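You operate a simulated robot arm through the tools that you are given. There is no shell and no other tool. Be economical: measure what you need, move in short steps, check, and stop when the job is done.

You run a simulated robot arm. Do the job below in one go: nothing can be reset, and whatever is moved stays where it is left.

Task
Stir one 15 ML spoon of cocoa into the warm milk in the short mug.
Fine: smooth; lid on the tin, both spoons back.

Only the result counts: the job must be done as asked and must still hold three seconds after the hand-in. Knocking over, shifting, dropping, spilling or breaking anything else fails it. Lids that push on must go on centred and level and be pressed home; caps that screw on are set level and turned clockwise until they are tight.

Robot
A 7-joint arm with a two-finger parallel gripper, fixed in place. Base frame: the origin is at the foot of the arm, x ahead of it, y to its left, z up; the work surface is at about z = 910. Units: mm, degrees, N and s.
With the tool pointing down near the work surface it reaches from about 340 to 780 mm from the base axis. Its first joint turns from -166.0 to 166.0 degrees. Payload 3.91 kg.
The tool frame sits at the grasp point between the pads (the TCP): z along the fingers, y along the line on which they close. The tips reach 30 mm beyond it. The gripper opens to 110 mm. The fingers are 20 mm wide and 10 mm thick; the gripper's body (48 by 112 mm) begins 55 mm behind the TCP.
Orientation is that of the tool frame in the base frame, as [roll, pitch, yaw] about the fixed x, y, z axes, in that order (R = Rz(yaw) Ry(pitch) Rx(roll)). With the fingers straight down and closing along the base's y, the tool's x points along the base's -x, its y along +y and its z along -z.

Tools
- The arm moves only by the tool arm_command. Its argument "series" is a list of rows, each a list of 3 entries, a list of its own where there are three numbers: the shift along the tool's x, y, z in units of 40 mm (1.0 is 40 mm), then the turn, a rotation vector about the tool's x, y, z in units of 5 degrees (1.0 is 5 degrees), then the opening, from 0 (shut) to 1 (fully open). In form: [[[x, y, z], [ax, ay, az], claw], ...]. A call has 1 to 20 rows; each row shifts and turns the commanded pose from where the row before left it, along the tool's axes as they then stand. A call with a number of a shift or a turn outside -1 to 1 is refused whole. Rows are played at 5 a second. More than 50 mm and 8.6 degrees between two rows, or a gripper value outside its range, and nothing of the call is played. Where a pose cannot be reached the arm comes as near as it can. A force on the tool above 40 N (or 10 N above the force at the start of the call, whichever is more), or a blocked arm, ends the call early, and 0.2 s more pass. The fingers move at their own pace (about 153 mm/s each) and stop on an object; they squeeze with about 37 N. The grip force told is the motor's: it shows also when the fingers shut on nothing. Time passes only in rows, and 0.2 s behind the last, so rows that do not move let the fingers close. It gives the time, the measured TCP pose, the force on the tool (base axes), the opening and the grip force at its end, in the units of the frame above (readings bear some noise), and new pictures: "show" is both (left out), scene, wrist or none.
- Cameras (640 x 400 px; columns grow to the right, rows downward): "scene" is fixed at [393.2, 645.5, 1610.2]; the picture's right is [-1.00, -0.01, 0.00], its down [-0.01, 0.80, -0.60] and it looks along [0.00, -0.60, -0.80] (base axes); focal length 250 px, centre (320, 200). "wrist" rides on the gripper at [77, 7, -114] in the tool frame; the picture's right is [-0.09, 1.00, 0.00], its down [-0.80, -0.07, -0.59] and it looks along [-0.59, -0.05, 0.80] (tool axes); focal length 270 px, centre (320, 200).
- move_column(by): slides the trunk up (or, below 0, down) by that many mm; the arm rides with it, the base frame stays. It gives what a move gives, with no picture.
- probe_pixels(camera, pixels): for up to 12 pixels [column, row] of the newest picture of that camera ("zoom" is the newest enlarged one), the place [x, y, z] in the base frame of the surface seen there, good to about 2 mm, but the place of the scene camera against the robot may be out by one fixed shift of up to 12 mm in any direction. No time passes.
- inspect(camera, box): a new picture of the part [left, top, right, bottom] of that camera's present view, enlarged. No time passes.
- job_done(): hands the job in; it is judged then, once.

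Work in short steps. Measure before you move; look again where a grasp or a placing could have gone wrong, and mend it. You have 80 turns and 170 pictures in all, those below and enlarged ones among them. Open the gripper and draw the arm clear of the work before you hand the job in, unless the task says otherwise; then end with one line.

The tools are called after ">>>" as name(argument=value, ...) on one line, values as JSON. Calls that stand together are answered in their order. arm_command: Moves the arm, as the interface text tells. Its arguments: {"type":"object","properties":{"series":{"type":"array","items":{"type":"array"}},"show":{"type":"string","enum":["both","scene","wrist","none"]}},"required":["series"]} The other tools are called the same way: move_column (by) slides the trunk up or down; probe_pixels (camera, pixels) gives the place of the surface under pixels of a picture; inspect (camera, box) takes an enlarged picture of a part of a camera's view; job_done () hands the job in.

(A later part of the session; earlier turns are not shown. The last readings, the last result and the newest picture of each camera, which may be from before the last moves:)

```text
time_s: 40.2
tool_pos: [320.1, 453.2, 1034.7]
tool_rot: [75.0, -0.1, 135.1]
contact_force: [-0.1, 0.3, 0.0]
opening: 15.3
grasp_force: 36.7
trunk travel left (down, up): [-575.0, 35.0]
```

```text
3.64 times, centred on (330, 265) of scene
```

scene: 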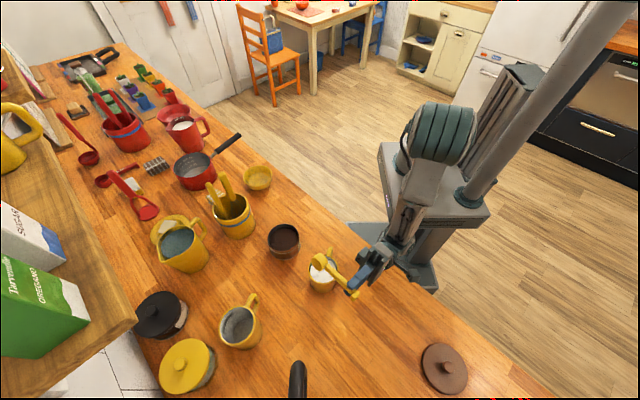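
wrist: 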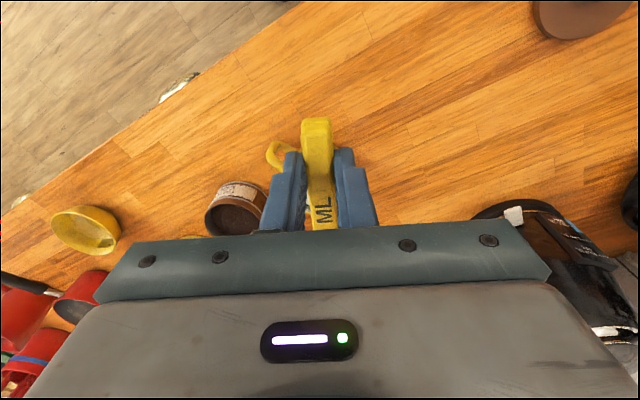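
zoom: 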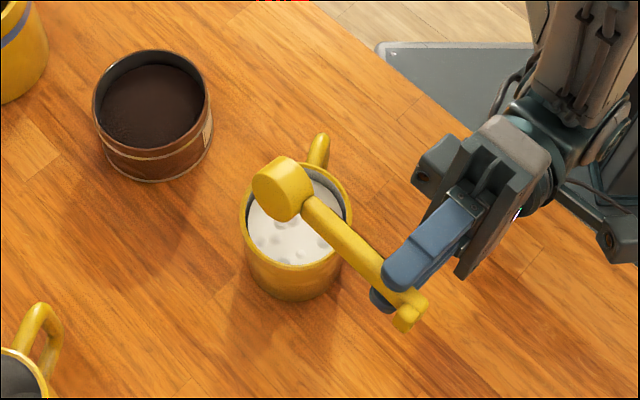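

Rolled to 105°. To be sure it's empty I'll raise 20 mm, roll 15° more, hold briefly, then roll back to level.

>>> arm_command(series=[[[0, 0.48, 0.13], [0, 0, 0], 0], [[0, 0, 0], [-1, 0, 0], 0], [[0, 0, 0], [-1, 0, 0], 0], [[0, 0, 0], [-1, 0, 0], 0], [[0, 0, 0], [0, 0, 0], 0], [[0, 0, 0], [0, 0, 0], 0], [[0, 0, 0], [1, 0, 0], 0], [[0, 0, 0], [1, 0, 0], 0], [[0, 0, 0], [1, 0, 0], 0], [[0, 0, 0], [1, 0, 0], 0], [[0, 0, 0], [1, 0, 0], 0], [[0, 0, 0], [1, 0, 0], 0], [[0, 0, 0], [1, 0, 0], 0], [[0, 0, 0], [1, 0, 0], 0], [[0, 0, 0], [1, 0, 0], 0], [[0, 0, 0], [1, 0, 0], 0], [[0, 0, 0], [1, 0, 0], 0], [[0, 0, 0], [1, 0, 0], 0], [[0, 0, 0], [1, 0, 0], 0], [[0, 0, 0], [1, 0, 0], 0]], show="scene")

>>> inspect(camera="scene", box=[290, 230, 360, 300])

```text
time_s: 44.4
tool_pos: [320.7, 451.6, 1055.6]
tool_rot: [130.1, 0.0, 135.1]
contact_force: [0.0, 0.1, -0.5]
opening: 15.4
grasp_force: 37.1
trunk travel left (down, up): [-575.0, 35.0]
```

scene: 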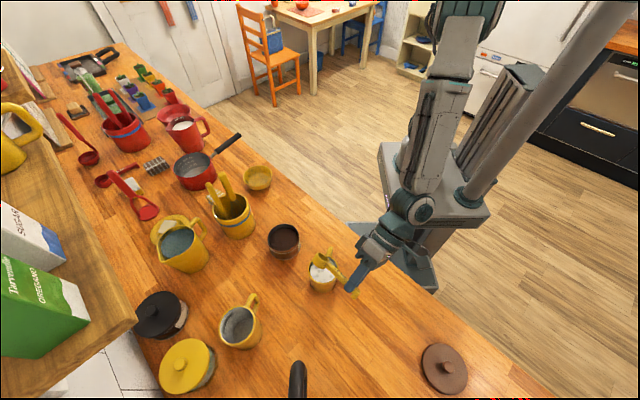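

```text
5.71 times, centred on (325, 265) of scene
```

zoom: 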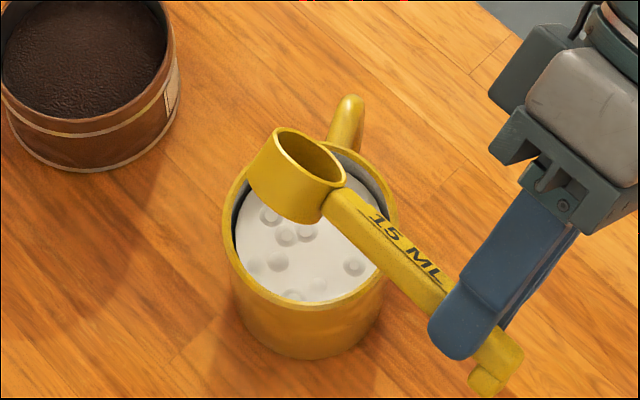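

The spoon is empty. I'll roll the remaining 50° to level, lift, and start turning back to the original yaw.

>>> arm_command(series=[[[0, 0, -0.3], [1, 0, 0], 0], [[0, 0, -0.3], [1, 0, 0], 0], [[0, 0, -0.3], [1, 0, 0], 0], [[0, 0, 0], [1, 0, 0], 0], [[0, 0, 0], [1, 0, 0], 0], [[0, 0, 0], [1, 0, 0], 0], [[0, 0, 0], [1, 0, 0], 0], [[0, 0, 0], [1, 0, 0], 0], [[0, 0, 0], [1, 0, 0], 0], [[0, 0, 0], [1, 0, 0], 0], [[0, 0, -0.8], [0, 0, 0], 0], [[0, 0, -0.8], [0, 0, 0], 0], [[0, 0, 0], [0, 0, 0], 0]], show="none")

>>> arm_command(series=[[[0, 0, 0], [0, 0, -1], 0], [[0, 0, 0], [0, 0, -1], 0], [[0, 0, 0], [0, 0, -1], 0], [[0, 0, 0], [0, 0, -1], 0], [[0, 0, 0], [0, 0, -1], 0], [[0, 0, 0], [0, 0, -1], 0], [[0, 0, 0], [0, 0, -1], 0], [[0, 0, 0], [0, 0, -1], 0], [[0, 0, 0], [0, 0, -1], 0], [[0, 0, 0], [0, 0, -1], 0], [[0, 0, 0], [0, 0, -1], 0], [[0, 0, 0], [0, 0, -1], 0], [[0, 0, 0], [0, 0, -1], 0], [[0, 0, 0], [0, 0, -1], 0], [[0, 0, 0], [0, 0, -1], 0], [[0, 0, 0], [0, 0, -1], 0], [[0, 0, 0], [0, 0, -1], 0], [[0, 0, 0], [0, 0, -0.68], 0], [[0, 0, 0], [0, 0, 0], 0]], show="scene")

>>> inspect(camera="scene", box=[290, 230, 390, 320])

```text
time_s: 47.2
tool_pos: [302.8, 434.8, 1145.8]
tool_rot: [-179.9, -0.1, 135.1]
contact_force: [0.7, 0.7, -0.1]
opening: 15.4
grasp_force: 36.9
trunk travel left (down, up): [-575.0, 35.0]
```

```text
time_s: 51.2
tool_pos: [302.4, 434.6, 1145.4]
tool_rot: [179.9, -0.1, -136.5]
contact_force: [0.1, -0.2, -0.3]
opening: 15.6
grasp_force: 36.8
trunk travel left (down, up): [-575.0, 35.0]
```

scene: 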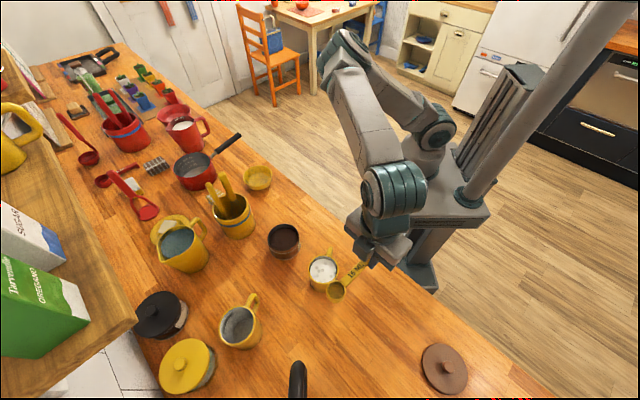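

```text
4.44 times, centred on (340, 275) of scene
```

zoom: 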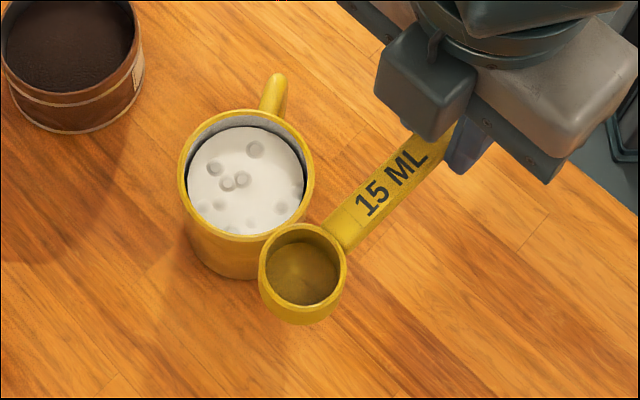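

The spoon is empty and level. I'm carrying it to its original spot (243.4,505.1) and lowering to just above the counter.

>>> arm_command(series=[[[-0.04, 0.6, 0], [0, 0, 0], 0], [[-0.05, 0.8, 0], [0, 0, 0], 0], [[-0.05, 0.89, 0], [0, 0, 0], 0], [[0, 0, 0.8], [0, 0, 0], 0], [[0, 0, 0.9], [0, 0, 0], 0], [[0, 0, 0.9], [0, 0, 0], 0], [[0, 0, 0.9], [0, 0, 0], 0], [[0, 0, 0.8], [0, 0, 0], 0], [[0, 0, 0.4], [0, 0, 0], 0], [[0, 0, 0], [0, 0, 0], 0]], show="scene")

```text
time_s: 53.4
tool_pos: [243.8, 506.8, 953.4]
tool_rot: [179.9, 0.0, -136.5]
contact_force: [-0.8, 0.0, -0.1]
opening: 15.3
grasp_force: 36.6
trunk travel left (down, up): [-575.0, 35.0]
```

scene: 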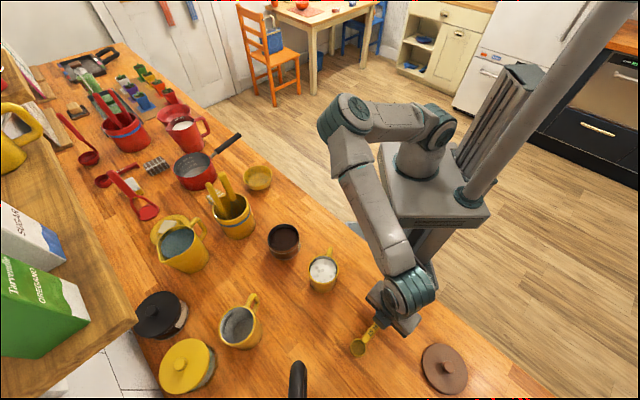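

Lowering the last 8 mm, releasing, and backing straight up.

>>> arm_command(series=[[[0.03, -0.02, 0.1], [0, 0, 0], 0], [[0, 0, 0.1], [0, 0, 0], 0], [[0, 0, 0], [0, 0, 0], 0], [[0, 0, 0], [0, 0, 0], 0.2], [[0, 0, 0], [0, 0, 0], 0.4], [[0, 0, 0], [0, 0, 0], 0.4], [[0, 0, -0.5], [0, 0, 0], 0.4], [[0, 0, -0.9], [0, 0, 0], 0.4], [[0, 0, -0.9], [0, 0, 0], 0.4], [[0, 0, -0.9], [0, 0, 0], 0.4], [[0, 0, -0.9], [0, 0, 0], 0.4], [[0, 0, -0.9], [0, 0, 0], 0.4]])

>>> inspect(camera="scene", box=[220, 200, 480, 400])

```text
time_s: 56.0
tool_pos: [242.9, 503.1, 1149.1]
tool_rot: [179.9, 0.0, -136.5]
contact_force: [1.0, -0.4, -0.2]
opening: 44.3
grasp_force: 0.1
trunk travel left (down, up): [-575.0, 35.0]
```

scene: 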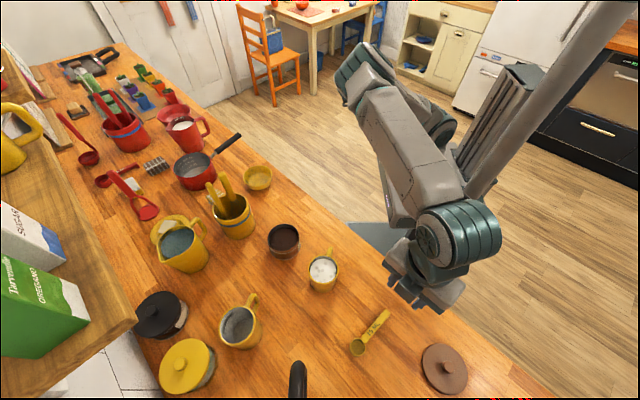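
wrist: 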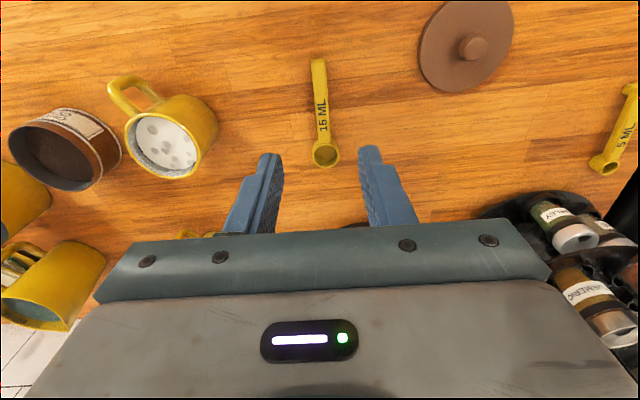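

```text
2.00 times, centred on (350, 300) of scene
```

zoom: 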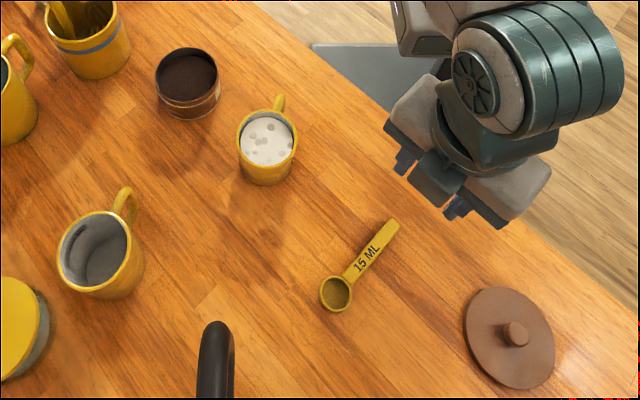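

The 15 ML spoon is back in its place. The lid is next, with its knob at about (114,602,947); I'll probe it again along with the spice rack nearby.

>>> probe_pixels(camera="wrist", pixels=[[472, 47], [460, 47], [484, 47], [472, 36], [470, 60], [465, 3], [465, 91], [419, 48], [514, 40], [550, 205], [500, 205], [600, 165]])

>>> inspect(camera="wrist", box=[400, 0, 540, 100])

```text
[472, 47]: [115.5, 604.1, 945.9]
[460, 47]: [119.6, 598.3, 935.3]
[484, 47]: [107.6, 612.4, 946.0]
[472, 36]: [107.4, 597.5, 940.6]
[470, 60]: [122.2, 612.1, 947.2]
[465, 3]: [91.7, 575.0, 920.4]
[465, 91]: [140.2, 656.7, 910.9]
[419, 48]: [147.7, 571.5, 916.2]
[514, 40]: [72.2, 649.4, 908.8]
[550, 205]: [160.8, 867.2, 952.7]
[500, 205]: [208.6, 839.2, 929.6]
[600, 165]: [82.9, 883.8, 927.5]
```

```text
4.00 times, centred on (470, 50) of wrist
```

zoom: 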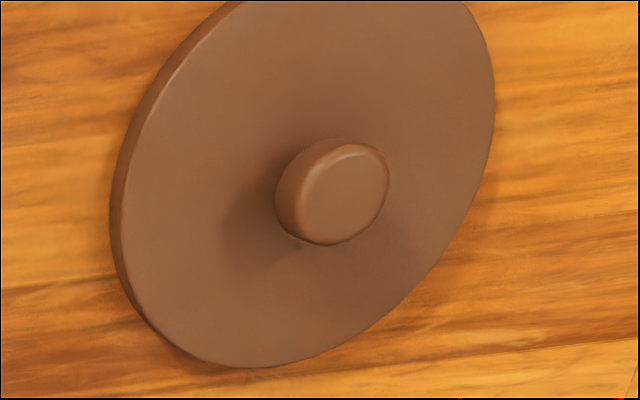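

The knob centre is about (115,604), top z 946, and the rack is far away (y>830). I'm moving over the knob and descending partway.

>>> arm_command(series=[[[0.15, 0.8, 0], [0, 0, 0], 0.5], [[0.15, 0.8, 0], [0, 0, 0], 0.5], [[0.15, 0.8, 0], [0, 0, 0], 0.5], [[0.13, 0.81, 0], [0, 0, 0], 0.5], [[0, 0.82, 0], [0, 0, 0], 0.5], [[0, 0, 0.9], [0, 0, 0], 0.5], [[0, 0, 0.9], [0, 0, 0], 0.5], [[0, 0, 0.9], [0, 0, 0], 0.5], [[0, 0, 0.7], [0, 0, 0], 0.5], [[0, 0, 0], [0, 0, 0], 0.5]], show="wrist")

```text
time_s: 58.2
tool_pos: [115.4, 605.7, 1013.2]
tool_rot: [179.9, -0.1, -136.4]
contact_force: [-0.2, 0.2, 0.1]
opening: 55.1
grasp_force: 0.0
trunk travel left (down, up): [-575.0, 35.0]
```

wrist: 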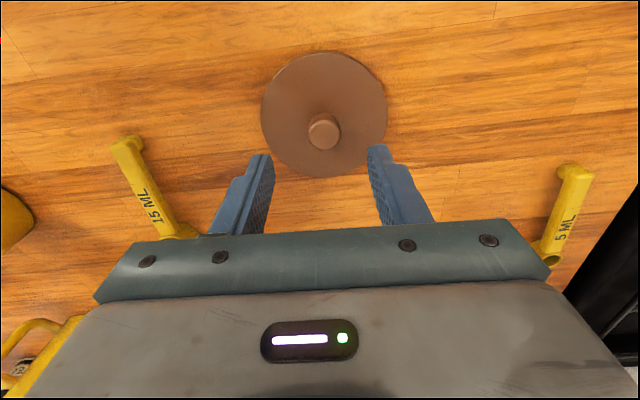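

The knob is centred between the fingers at (324,131). I'll measure its centre and the lid's edge precisely.

>>> probe_pixels(camera="wrist", pixels=[[324, 128], [311, 130], [337, 130], [324, 116], [325, 145], [263, 110], [386, 105], [320, 53], [325, 176], [290, 70], [365, 160], [290, 160]])

```text
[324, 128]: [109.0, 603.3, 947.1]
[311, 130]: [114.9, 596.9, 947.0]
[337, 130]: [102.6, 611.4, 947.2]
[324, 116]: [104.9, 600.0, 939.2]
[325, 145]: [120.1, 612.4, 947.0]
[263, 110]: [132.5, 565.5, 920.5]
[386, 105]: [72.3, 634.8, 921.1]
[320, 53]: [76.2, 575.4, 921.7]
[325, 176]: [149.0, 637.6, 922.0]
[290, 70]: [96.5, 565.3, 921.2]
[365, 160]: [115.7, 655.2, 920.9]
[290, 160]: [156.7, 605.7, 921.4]
```

The lid's centre/knob is at about (111,606). I'm nudging 3 mm on each axis, descending to z≈956 (tips 5 mm above the lid top) and closing on the knob.

>>> arm_command(series=[[[0.08, 0.08, 0.5], [0, 0, 0], 0.5], [[0, 0, 0.6], [0, 0, 0], 0.5], [[0, 0, 0.32], [0, 0, 0], 0.5], [[0, 0, 0], [0, 0, 0], 0.3], [[0, 0, 0], [0, 0, 0], 0.1], [[0, 0, 0], [0, 0, 0], 0], [[0, 0, 0], [0, 0, 0], 0]], show="wrist")

```text
time_s: 59.8
tool_pos: [111.7, 605.4, 955.0]
tool_rot: [179.9, -0.1, -136.5]
contact_force: [1.0, 0.2, 0.6]
opening: 22.2
grasp_force: 36.8
trunk travel left (down, up): [-575.0, 35.0]
```

wrist: 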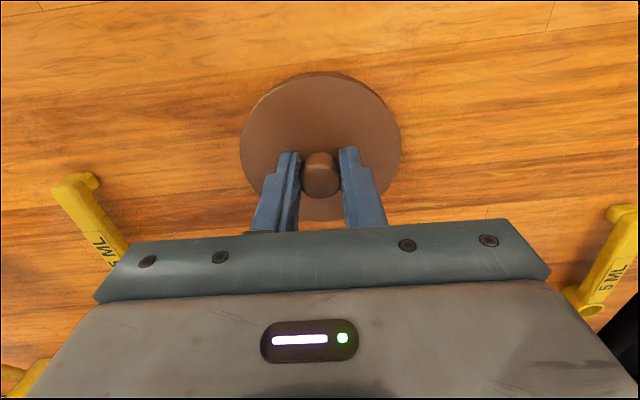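

The knob is held at 22 mm. I'm lifting and carrying the lid toward the tin, stopping short to measure the tin from the wrist camera.

>>> arm_command(series=[[[0, 0, -0.3], [0, 0, 0], 0], [[0, 0, -0.8], [0, 0, 0], 0], [[0, 0, -0.9], [0, 0, 0], 0], [[0, 0, -0.9], [0, 0, 0], 0], [[0, 0, -0.9], [0, 0, 0], 0], [[0, -0.6, 0], [0, 0, 0], 0], [[0, -0.9, 0], [0, 0, 0], 0], [[0, -0.95, 0], [0, 0, 0], 0], [[0, -0.95, 0], [0, 0, 0], 0], [[0, -0.95, 0], [0, 0, 0], 0], [[0, -0.95, 0], [0, 0, 0], 0], [[0, -0.95, 0], [0, 0, 0], 0], [[0, -0.95, 0], [0, 0, 0], 0], [[0, -0.9, 0], [0, 0, 0], 0], [[0, -0.5, 0], [0, 0, 0], 0], [[0, 0, 0], [0, 0, 0], 0]])

```text
time_s: 63.2
tool_pos: [347.9, 357.2, 1106.8]
tool_rot: [179.9, -0.1, -136.5]
contact_force: [-0.8, -0.3, 0.3]
opening: 21.9
grasp_force: 36.9
trunk travel left (down, up): [-575.0, 35.0]
```

scene: 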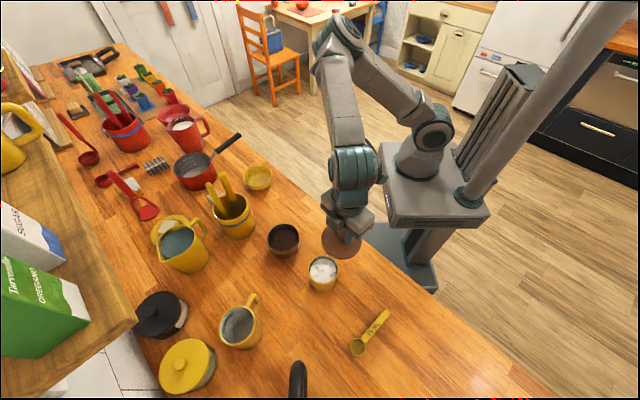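
wrist: 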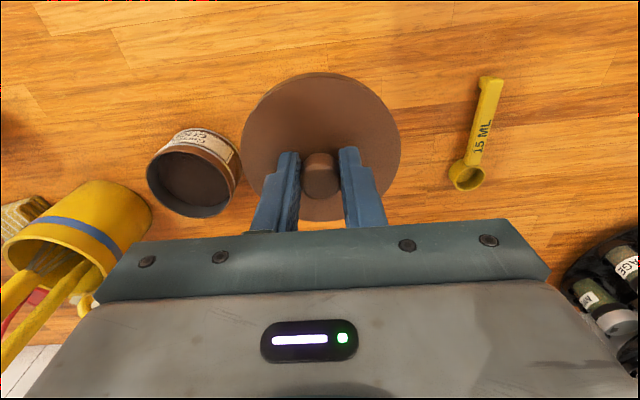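

The tin is in wrist view at (190,180). I'll zoom in, probe its rim to fit the centre, and confirm the lid hangs level.

>>> inspect(camera="wrist", box=[130, 110, 260, 230])

>>> probe_pixels(camera="wrist", pixels=[[320, 160], [250, 120], [390, 120], [320, 76], [275, 195], [245, 150], [398, 150], [320, 215], [290, 90], [360, 90]])

>>> inspect(camera="scene", box=[260, 190, 390, 290])

```text
3.33 times, centred on (195, 170) of wrist
```

zoom: 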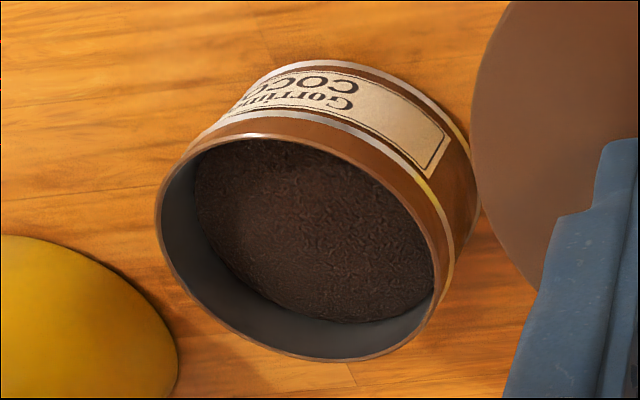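

```text
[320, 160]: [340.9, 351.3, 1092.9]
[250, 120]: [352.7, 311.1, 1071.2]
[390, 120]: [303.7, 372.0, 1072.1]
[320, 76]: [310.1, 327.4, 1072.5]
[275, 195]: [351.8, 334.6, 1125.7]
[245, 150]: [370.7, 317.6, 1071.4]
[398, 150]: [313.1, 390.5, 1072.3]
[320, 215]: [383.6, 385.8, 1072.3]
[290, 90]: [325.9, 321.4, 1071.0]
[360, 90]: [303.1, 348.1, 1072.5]
```

```text
4.00 times, centred on (325, 240) of scene
```

zoom: 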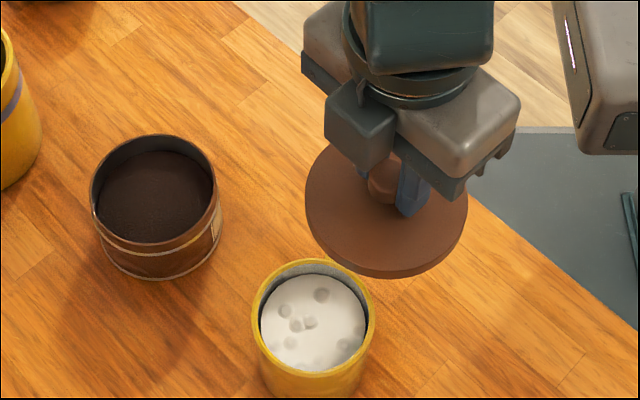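

The label reads COCOA and the lid hangs level (1071–1072) with its centre at the TCP. Now probing rim points on the tin.

>>> probe_pixels(camera="wrist", pixels=[[146.5, 173], [201, 217.5], [233, 190], [174, 150], [225, 170], [160, 205], [221, 210], [152, 160], [200, 153], [149, 190], [180, 215], [237, 180]])

>>> probe_pixels(camera="zoom", pixels=[[92, 190], [216, 180], [155, 135], [160, 246], [110, 230], [203, 225], [306, 200], [466, 215], [385, 277], [330, 255], [445, 262]])

```text
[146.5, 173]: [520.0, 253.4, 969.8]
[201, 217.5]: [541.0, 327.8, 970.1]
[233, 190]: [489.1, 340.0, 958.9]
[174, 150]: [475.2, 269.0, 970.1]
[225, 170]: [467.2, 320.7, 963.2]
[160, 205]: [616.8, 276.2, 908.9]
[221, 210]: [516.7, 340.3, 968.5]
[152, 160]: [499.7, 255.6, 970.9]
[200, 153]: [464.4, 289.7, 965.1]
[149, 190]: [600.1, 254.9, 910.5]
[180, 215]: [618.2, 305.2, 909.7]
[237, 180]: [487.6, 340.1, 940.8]
```

```text
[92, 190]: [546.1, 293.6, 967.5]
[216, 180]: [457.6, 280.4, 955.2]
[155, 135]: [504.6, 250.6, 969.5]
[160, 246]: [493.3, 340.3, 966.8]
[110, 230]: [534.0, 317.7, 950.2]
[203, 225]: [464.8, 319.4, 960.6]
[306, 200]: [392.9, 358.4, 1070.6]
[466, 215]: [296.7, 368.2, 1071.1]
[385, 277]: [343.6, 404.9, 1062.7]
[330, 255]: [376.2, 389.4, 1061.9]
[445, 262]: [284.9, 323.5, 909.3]
```

The wrist fit gives the tin centre ≈(507,298.5) and the scene fit, corrected, ≈(505,295). I'm moving the lid above (506,297) and stopping with its underside about 35 mm over the rim to compare directly.

>>> arm_command(series=[[[-0.36, -0.7, 0], [0, 0, 0], 0], [[-0.37, -0.8, 0], [0, 0, 0], 0], [[-0.37, -0.8, 0], [0, 0, 0], 0], [[-0.37, -0.8, 0], [0, 0, 0], 0], [[-0.36, -0.71, 0], [0, 0, 0], 0], [[0, 0, 0.7], [0, 0, 0], 0], [[0, 0, 0.7], [0, 0, 0], 0], [[0, 0, 0], [0, 0, 0], 0], [[0, 0, 0], [0, 0, 0], 0]])

>>> inspect(camera="scene", box=[240, 190, 330, 270])

```text
time_s: 65.2
tool_pos: [506.8, 293.8, 1049.6]
tool_rot: [179.9, 0.0, -136.5]
contact_force: [0.3, 1.2, 0.4]
opening: 22.2
grasp_force: 37.6
trunk travel left (down, up): [-575.0, 35.0]
```

scene: 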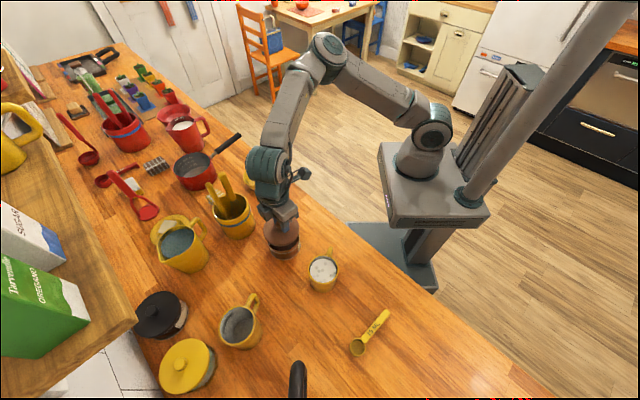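
wrist: 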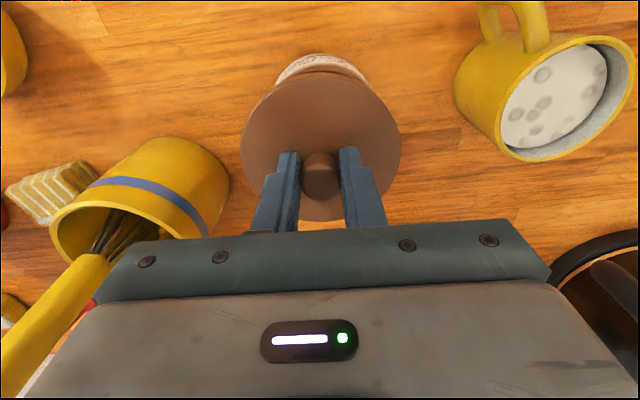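

```text
5.00 times, centred on (285, 230) of scene
```

zoom: 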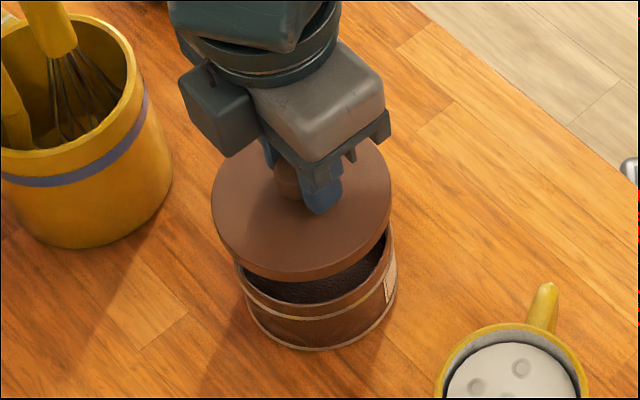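

Now I'll probe lid and tin rim points in the same zoom for their relative offset.

>>> probe_pixels(camera="zoom", pixels=[[214, 205], [389, 195], [290, 262], [250, 243], [350, 250], [370, 160], [320, 300], [320, 304], [240, 272], [386, 252], [350, 292], [280, 298]])

>>> probe_pixels(camera="wrist", pixels=[[242, 140], [400, 140], [320, 76], [320, 218], [280, 85], [366, 82], [320, 56], [320, 60], [300, 60], [345, 60], [275, 80], [370, 84]])

```text
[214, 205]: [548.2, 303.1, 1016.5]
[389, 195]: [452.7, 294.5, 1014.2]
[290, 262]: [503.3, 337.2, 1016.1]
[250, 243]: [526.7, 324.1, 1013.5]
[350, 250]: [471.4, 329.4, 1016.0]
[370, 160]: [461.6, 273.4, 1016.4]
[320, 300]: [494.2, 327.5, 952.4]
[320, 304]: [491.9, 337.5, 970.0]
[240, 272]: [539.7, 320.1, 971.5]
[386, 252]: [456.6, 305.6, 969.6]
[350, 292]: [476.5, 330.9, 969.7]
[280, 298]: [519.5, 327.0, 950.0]
```

```text
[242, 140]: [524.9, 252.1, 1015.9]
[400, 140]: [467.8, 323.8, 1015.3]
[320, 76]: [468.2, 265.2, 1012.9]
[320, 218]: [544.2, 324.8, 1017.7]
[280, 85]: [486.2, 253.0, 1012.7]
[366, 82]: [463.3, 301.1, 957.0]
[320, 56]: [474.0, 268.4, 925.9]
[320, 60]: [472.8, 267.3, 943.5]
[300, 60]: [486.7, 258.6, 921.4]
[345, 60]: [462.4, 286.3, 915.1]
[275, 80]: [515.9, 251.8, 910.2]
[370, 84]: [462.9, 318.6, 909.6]
```

Both cameras agree that the lid needs about (+1,+3) mm. I'm applying that and lowering to a few mm above the rim.

>>> arm_command(series=[[[-0.07, 0.037, 0.2], [0, 0, 0], 0], [[0, 0, 0.3], [0, 0, 0], 0], [[0, 0, 0.2], [0, 0, 0], 0], [[0, 0, 0], [0, 0, 0], 0], [[0, 0, 0], [0, 0, 0], 0]])

>>> inspect(camera="scene", box=[250, 205, 320, 265])

```text
time_s: 66.4
tool_pos: [506.8, 297.7, 1023.2]
tool_rot: [180.0, -0.1, -136.5]
contact_force: [-0.5, -0.8, -0.6]
opening: 22.3
grasp_force: 37.0
trunk travel left (down, up): [-575.0, 35.0]
```

scene: 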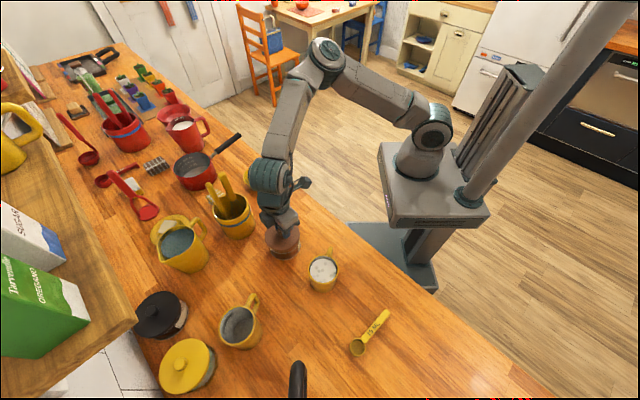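
wrist: 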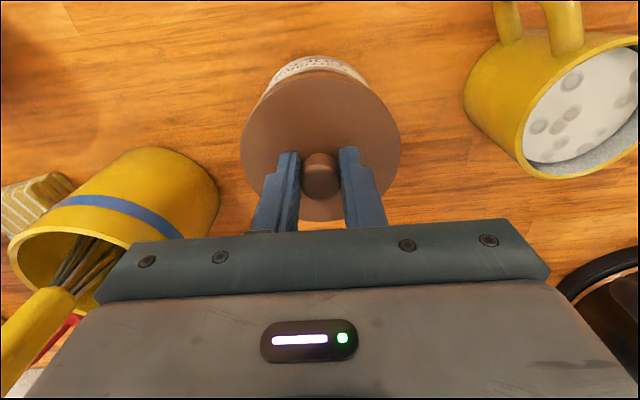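

```text
6.67 times, centred on (285, 235) of scene
```

zoom: 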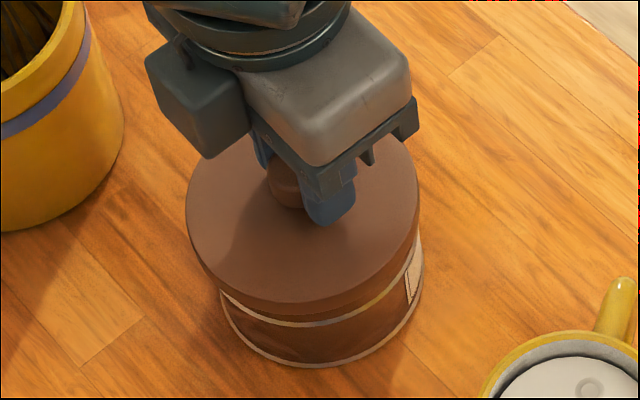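

I'll check lateral centring more carefully from the wrist picture around the tin/lid edge.

>>> inspect(camera="wrist", box=[225, 40, 415, 160])

>>> probe_pixels(camera="wrist", pixels=[[270, 78], [280, 68], [300, 58], [320, 57], [340, 60], [358, 70], [366, 80], [266, 90], [245, 130], [398, 130], [290, 85], [350, 83]])

>>> probe_pixels(camera="scene", pixels=[[271, 236], [313, 237], [288, 252], [276, 246], [306, 247], [285, 255.5], [275, 252], [303, 253], [312, 245], [274, 248], [290, 256], [310, 228]])

```text
3.33 times, centred on (320, 100) of wrist
```

zoom: 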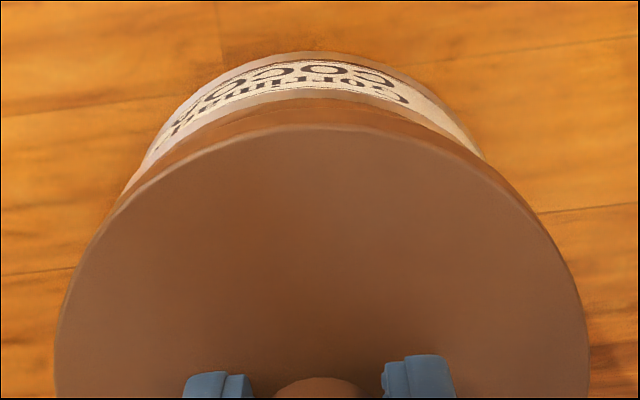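

```text
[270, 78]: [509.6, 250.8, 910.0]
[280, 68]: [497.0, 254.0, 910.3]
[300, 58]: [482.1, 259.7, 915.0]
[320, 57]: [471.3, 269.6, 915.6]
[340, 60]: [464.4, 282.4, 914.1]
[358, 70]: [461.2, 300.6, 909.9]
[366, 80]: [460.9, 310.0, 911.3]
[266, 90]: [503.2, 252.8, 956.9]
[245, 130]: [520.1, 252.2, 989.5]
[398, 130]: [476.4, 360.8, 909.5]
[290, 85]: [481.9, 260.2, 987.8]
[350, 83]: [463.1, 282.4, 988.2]
```

```text
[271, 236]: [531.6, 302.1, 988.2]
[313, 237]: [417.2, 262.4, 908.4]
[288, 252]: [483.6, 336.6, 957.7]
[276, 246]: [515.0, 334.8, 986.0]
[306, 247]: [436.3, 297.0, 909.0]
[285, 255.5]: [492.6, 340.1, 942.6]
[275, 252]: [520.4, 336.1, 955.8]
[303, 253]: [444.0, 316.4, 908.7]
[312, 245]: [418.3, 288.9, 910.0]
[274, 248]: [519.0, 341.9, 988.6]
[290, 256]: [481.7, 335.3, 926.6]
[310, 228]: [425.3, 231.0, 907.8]
```

Fits agree: lid ≈(507.5,297.5), tin ≈(507,298), so it's centred within 1 mm. I'm lowering slowly and watching the force.

>>> arm_command(series=[[[0, 0, 0.08], [0, 0, 0], 0], [[0, 0, 0.05], [0, 0, 0], 0], [[0, 0, 0.05], [0, 0, 0], 0], [[0, 0, 0.05], [0, 0, 0], 0], [[0, 0, 0.05], [0, 0, 0], 0], [[0, 0, 0.05], [0, 0, 0], 0], [[0, 0, 0], [0, 0, 0], 0]], show="scene")

>>> inspect(camera="scene", box=[250, 205, 320, 265])

```text
time_s: 68.0
tool_pos: [507.2, 298.9, 1010.7]
tool_rot: [179.9, -0.1, -136.4]
contact_force: [0.5, 0.6, -0.4]
opening: 22.2
grasp_force: 37.2
trunk travel left (down, up): [-575.0, 35.0]
```

scene: 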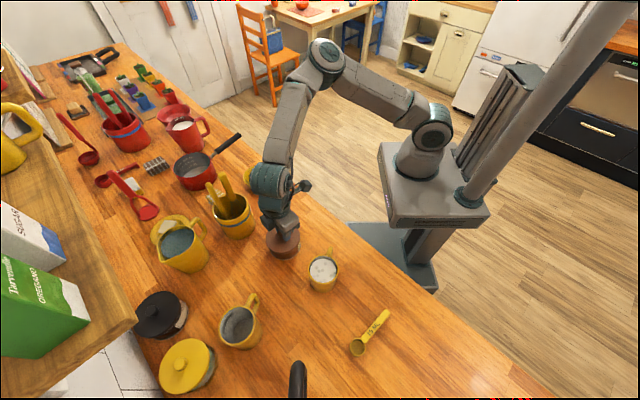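

```text
6.67 times, centred on (285, 235) of scene
```

zoom: 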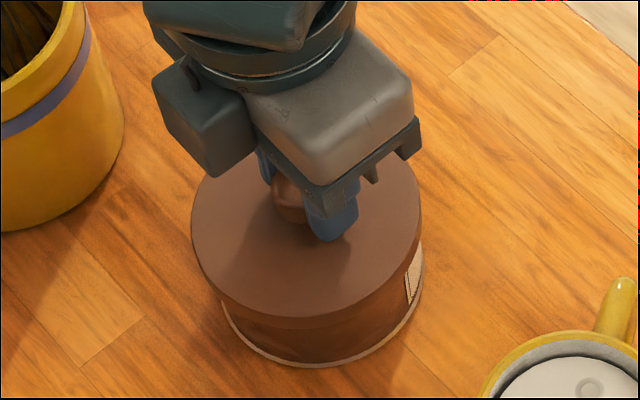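

No contact force yet (z 1010.7), so the skirt seems to be passing over the rim. I'm continuing in 1.2 mm steps.

>>> arm_command(series=[[[0, 0, 0.03], [0, 0, 0], 0], [[0, 0, 0.03], [0, 0, 0], 0], [[0, 0, 0.03], [0, 0, 0], 0], [[0, 0, 0.03], [0, 0, 0], 0], [[0, 0, 0.03], [0, 0, 0], 0], [[0, 0, 0.03], [0, 0, 0], 0], [[0, 0, 0], [0, 0, 0], 0]], show="none")

```text
time_s: 69.6
tool_pos: [505.2, 296.3, 1006.8]
tool_rot: [180.0, 0.3, -136.7]
contact_force: [-2.4, -5.4, 16.1]
opening: 22.1
grasp_force: 36.7
trunk travel left (down, up): [-575.0, 35.0]
stopped in row 7: the force on the tool passed its limit (the readings are from after the stop); the commanded pose is now the measured one
```

Firm contact at z≈1006.8 (lid top ≈972). I'll look at how it sits.

>>> arm_command(series=[[[0, 0, 0], [0, 0, 0], 0]])

>>> inspect(camera="scene", box=[250, 205, 320, 265])

>>> inspect(camera="wrist", box=[225, 40, 415, 160])

>>> probe_pixels(camera="wrist", pixels=[[255, 110], [320, 80], [385, 110], [250, 150], [390, 150], [320, 215], [320, 120], [320, 60], [340, 64], [300, 64]])

```text
time_s: 70.0
tool_pos: [506.1, 297.5, 1007.0]
tool_rot: [-179.9, 0.5, -136.6]
contact_force: [-0.7, -5.0, 20.3]
opening: 22.2
grasp_force: 37.5
trunk travel left (down, up): [-575.0, 35.0]
```

scene: 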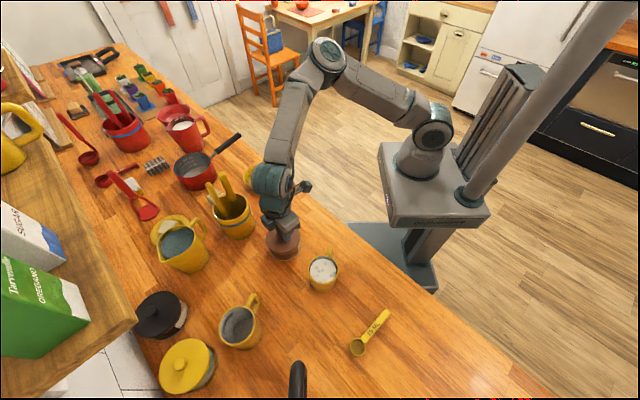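
wrist: 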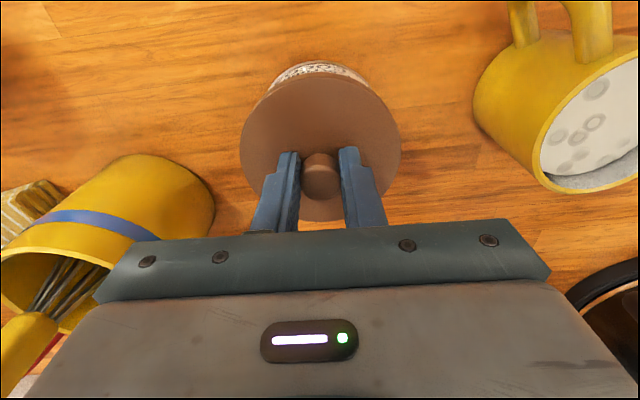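

```text
6.67 times, centred on (285, 235) of scene
```

zoom: 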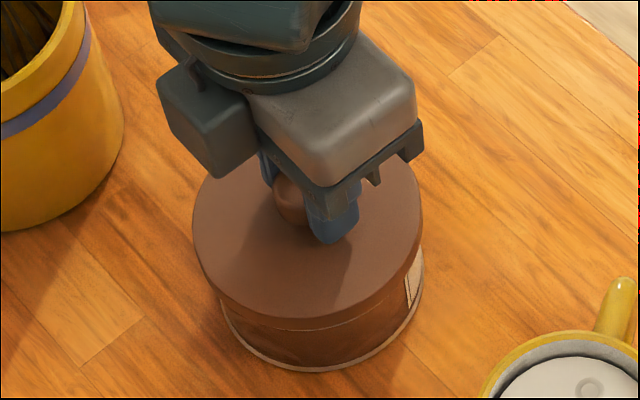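

```text
3.33 times, centred on (320, 100) of wrist
```

zoom: 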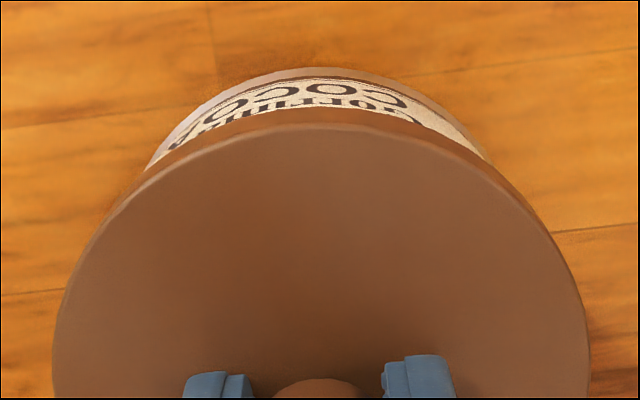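

```text
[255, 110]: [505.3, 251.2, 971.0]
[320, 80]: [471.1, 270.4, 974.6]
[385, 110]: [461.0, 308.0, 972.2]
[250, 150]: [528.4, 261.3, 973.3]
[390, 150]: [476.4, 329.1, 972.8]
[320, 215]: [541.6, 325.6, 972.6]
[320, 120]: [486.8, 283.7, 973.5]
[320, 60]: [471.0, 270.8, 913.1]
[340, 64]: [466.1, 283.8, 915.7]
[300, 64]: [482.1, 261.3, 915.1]
```

The lid is level (top 972–973.5) around the 970 rim. I'm pressing once more to the force limit to make sure it's home.

>>> arm_command(series=[[[0, 0, 0.03], [0, 0, 0], 0], [[0, 0, 0.03], [0, 0, 0], 0], [[0, 0, 0.03], [0, 0, 0], 0], [[0, 0, 0.03], [0, 0, 0], 0], [[0, 0, 0.03], [0, 0, 0], 0], [[0, 0, 0], [0, 0, 0], 0]], show="none")

```text
time_s: 70.7
tool_pos: [505.1, 298.4, 1006.6]
tool_rot: [179.9, 0.7, -136.5]
contact_force: [-4.1, -5.5, 17.8]
opening: 22.1
grasp_force: 36.9
trunk travel left (down, up): [-575.0, 35.0]
stopped in row 3: the force on the tool passed its limit (the readings are from after the stop); the commanded pose is now the measured one
```

It took over 40 N with no further travel, so the lid is seated. Releasing and rising, then inspecting.

>>> arm_command(series=[[[0, 0, 0], [0, 0, 0], 0.15], [[0, 0, 0], [0, 0, 0], 0.4], [[0, 0, 0], [0, 0, 0], 0.4], [[0, 0, -0.5], [0, 0, 0], 0.4], [[0, 0, -0.9], [0, 0, 0], 0.4], [[0, 0, -0.9], [0, 0, 0], 0.4], [[0, 0, -0.9], [0, 0, 0], 0.4], [[0, 0, 0], [0, 0, 0], 0.4]])

>>> inspect(camera="scene", box=[250, 205, 320, 265])

>>> probe_pixels(camera="wrist", pixels=[[320, 60], [320, 100], [320, 150], [285, 100], [360, 100], [280, 130], [360, 130], [320, 50], [340, 50]])

```text
time_s: 72.5
tool_pos: [508.2, 298.9, 1132.1]
tool_rot: [-180.0, 0.6, -136.6]
contact_force: [-1.0, -0.4, -0.1]
opening: 44.1
grasp_force: 0.1
trunk travel left (down, up): [-575.0, 35.0]
```

scene: 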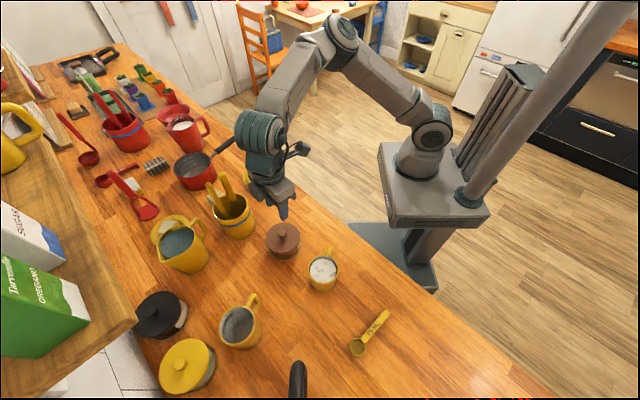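
wrist: 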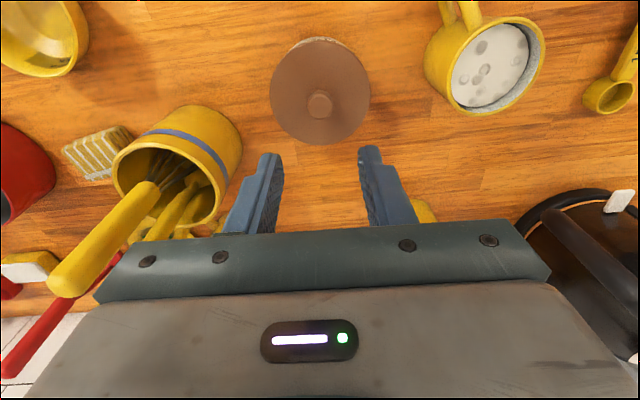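

```text
6.67 times, centred on (285, 235) of scene
```

zoom: 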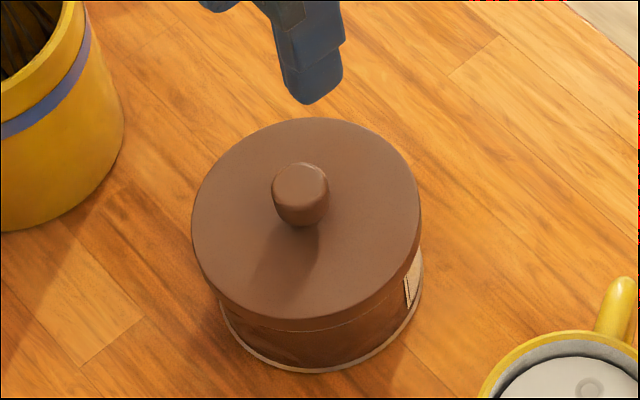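

```text
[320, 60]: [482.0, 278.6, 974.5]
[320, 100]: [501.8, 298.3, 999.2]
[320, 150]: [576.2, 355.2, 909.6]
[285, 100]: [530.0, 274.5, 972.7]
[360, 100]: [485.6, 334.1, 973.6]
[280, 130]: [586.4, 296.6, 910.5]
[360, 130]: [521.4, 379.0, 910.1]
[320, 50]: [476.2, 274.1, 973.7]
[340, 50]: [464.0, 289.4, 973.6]
```

The lid is on, level and centred (973±1). Next is the stirring spoon in the crock, so I'll zoom on the crock's handles.

>>> inspect(camera="scene", box=[195, 165, 265, 245])

>>> inspect(camera="wrist", box=[30, 90, 260, 300])

```text
5.00 times, centred on (230, 205) of scene
```

zoom: 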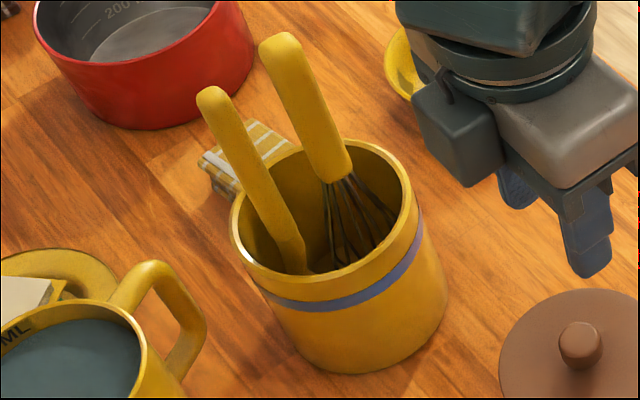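

```text
1.90 times, centred on (145, 195) of wrist
```

zoom: 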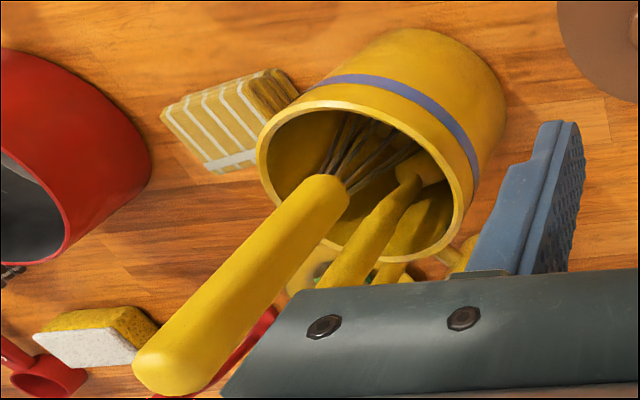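

I'll probe the spoon handle, whisk handle and crock rim in both views.

>>> probe_pixels(camera="scene", pixels=[[208.6, 185], [211, 190], [214, 197], [217, 203], [220, 208], [224, 216], [222, 174], [233, 198], [212.4, 211], [248, 205], [232, 193.4], [230, 223]])

>>> probe_pixels(camera="zoom", pixels=[[405, 190], [385, 215], [360, 250], [345, 275], [430, 210], [415, 235], [395, 270], [470, 245], [340, 190], [175, 365], [425, 170], [260, 150]])

```text
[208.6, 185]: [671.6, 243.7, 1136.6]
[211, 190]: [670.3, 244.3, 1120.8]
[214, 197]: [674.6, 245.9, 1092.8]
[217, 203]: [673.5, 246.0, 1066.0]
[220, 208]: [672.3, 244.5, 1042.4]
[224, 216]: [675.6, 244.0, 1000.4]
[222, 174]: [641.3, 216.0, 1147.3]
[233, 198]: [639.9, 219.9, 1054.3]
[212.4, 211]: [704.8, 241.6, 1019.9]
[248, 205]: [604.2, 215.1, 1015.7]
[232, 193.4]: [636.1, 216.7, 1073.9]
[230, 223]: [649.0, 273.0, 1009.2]
```

```text
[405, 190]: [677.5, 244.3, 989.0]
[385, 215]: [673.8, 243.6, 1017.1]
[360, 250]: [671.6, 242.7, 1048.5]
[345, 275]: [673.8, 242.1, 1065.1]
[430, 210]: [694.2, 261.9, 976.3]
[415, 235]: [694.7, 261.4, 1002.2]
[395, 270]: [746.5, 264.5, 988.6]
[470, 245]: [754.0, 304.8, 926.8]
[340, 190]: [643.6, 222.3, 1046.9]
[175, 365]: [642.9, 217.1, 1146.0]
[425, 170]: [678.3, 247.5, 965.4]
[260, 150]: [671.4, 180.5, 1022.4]
```

The spoon's handle stands vertical at about (673,244), top z 1137; the whisk's is at (643,218), top 1147. The present finger yaw closes across the line between them. I'm rising and moving above the spoon.

>>> arm_command(series=[[[0, 0, -0.9], [0, 0.12, 0], 0.4], [[0, 0, -0.9], [0, 0, 0], 0.4], [[-0.4, -0.76, 0], [0, 0, 0], 0.4], [[-0.4, -0.77, 0], [0, 0, 0], 0.4], [[-0.4, -0.77, 0], [0, 0, 0], 0.4], [[-0.4, -0.77, 0], [0, 0, 0], 0.4], [[-0.42, -0.77, 0], [0, 0, 0], 0.4], [[0, 0, 0], [0, 0, 0], 0.4], [[0, 0, 0], [0, 0, 0], 0.4]])

```text
time_s: 74.5
tool_pos: [647.0, 247.3, 1198.5]
tool_rot: [-179.8, 0.1, -136.1]
contact_force: [-0.5, -0.6, -0.1]
opening: 44.1
grasp_force: 0.1
out of reach, approached as far as the arm can: row 7
trunk travel left (down, up): [-575.0, 35.0]
```

scene: 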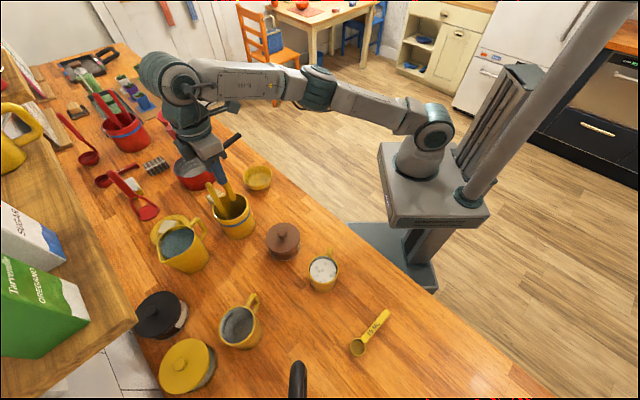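
wrist: 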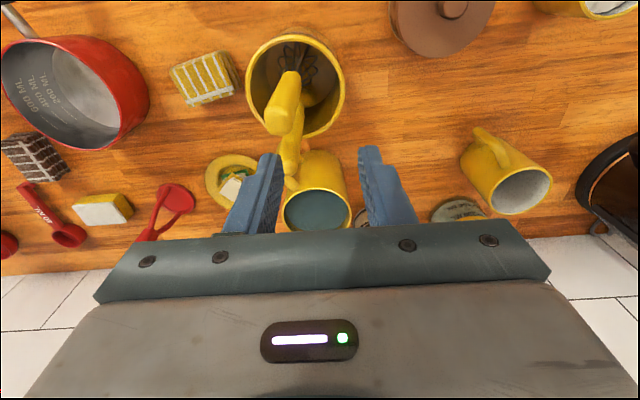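

The arm can't reach (673,244) at that height with the tool vertical. Raising the trunk 35 mm and leaning the tool about 25° outward will gain the reach while still passing above the whisk.

>>> move_column(by=35)

>>> arm_command(series=[[[0.5, 0, 0], [0, -1, 0], 0.4], [[0, 0, 0], [0, -1, 0], 0.4], [[0, 0, 0], [0, -1, 0], 0.4], [[0, 0, 0], [0, -1, 0], 0.4], [[0, 0, 0], [0, -1, 0], 0.4], [[0, 0, 0], [0, 0, 0], 0.4]], show="none")

```text
time_s: 75.3
tool_pos: [647.2, 247.1, 1234.4]
tool_rot: [-179.8, 0.2, -136.1]
contact_force: [-0.2, -0.2, -0.1]
opening: 44.1
grasp_force: 0.1
trunk travel left (down, up): [-610.0, 0.0]
```

```text
time_s: 76.7
tool_pos: [632.2, 234.6, 1234.5]
tool_rot: [-179.9, 25.1, -136.0]
contact_force: [0.3, 0.6, 0.2]
opening: 44.0
grasp_force: 0.1
trunk travel left (down, up): [-610.0, 0.0]
```

Tilted fine. I'm moving laterally over the handle (≈(679,242)), dropping to z≈1200, and looking with the wrist camera.

>>> arm_command(series=[[[-0.44, -0.34, 0.2], [0, 0, 0], 0.4], [[-0.44, -0.34, 0.21], [0, 0, 0], 0.4], [[0.16, 0, 0.34], [0, 0, 0], 0.4], [[0.16, 0, 0.34], [0, 0, 0], 0.4], [[0, 0, 0], [0, 0, 0], 0.4]])

>>> inspect(camera="wrist", box=[200, 60, 420, 240])

>>> inspect(camera="scene", box=[180, 120, 270, 240])

```text
time_s: 77.9
tool_pos: [678.8, 240.8, 1203.6]
tool_rot: [-179.8, 25.0, -136.1]
contact_force: [0.1, -0.1, 0.5]
opening: 44.2
grasp_force: 0.1
trunk travel left (down, up): [-610.0, 0.0]
```

scene: 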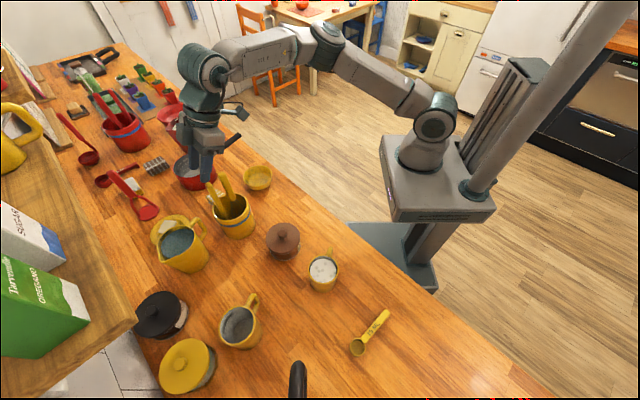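
wrist: 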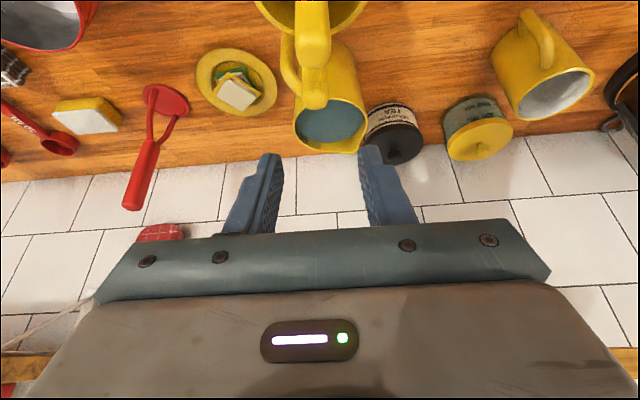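

```text
2.22 times, centred on (310, 150) of wrist
```

zoom: 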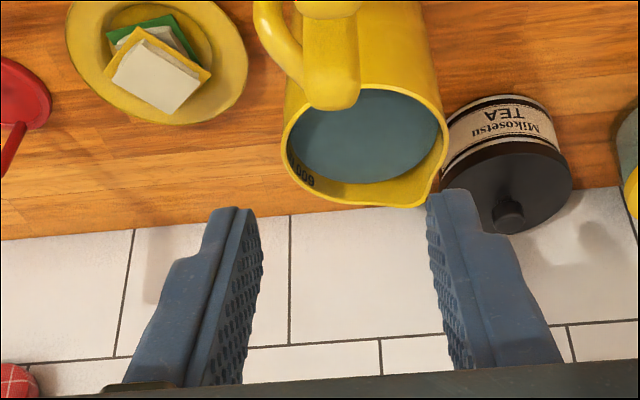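

```text
3.33 times, centred on (225, 180) of scene
```

zoom: 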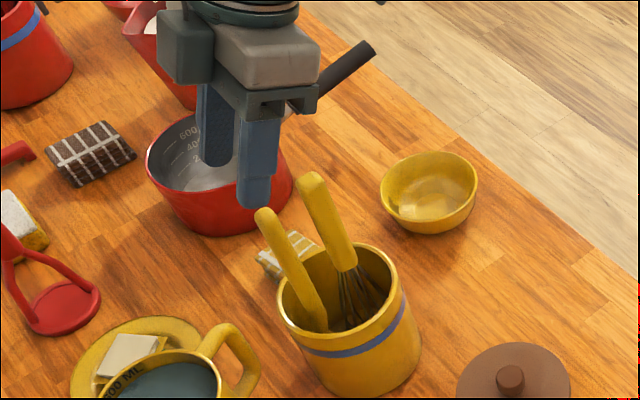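

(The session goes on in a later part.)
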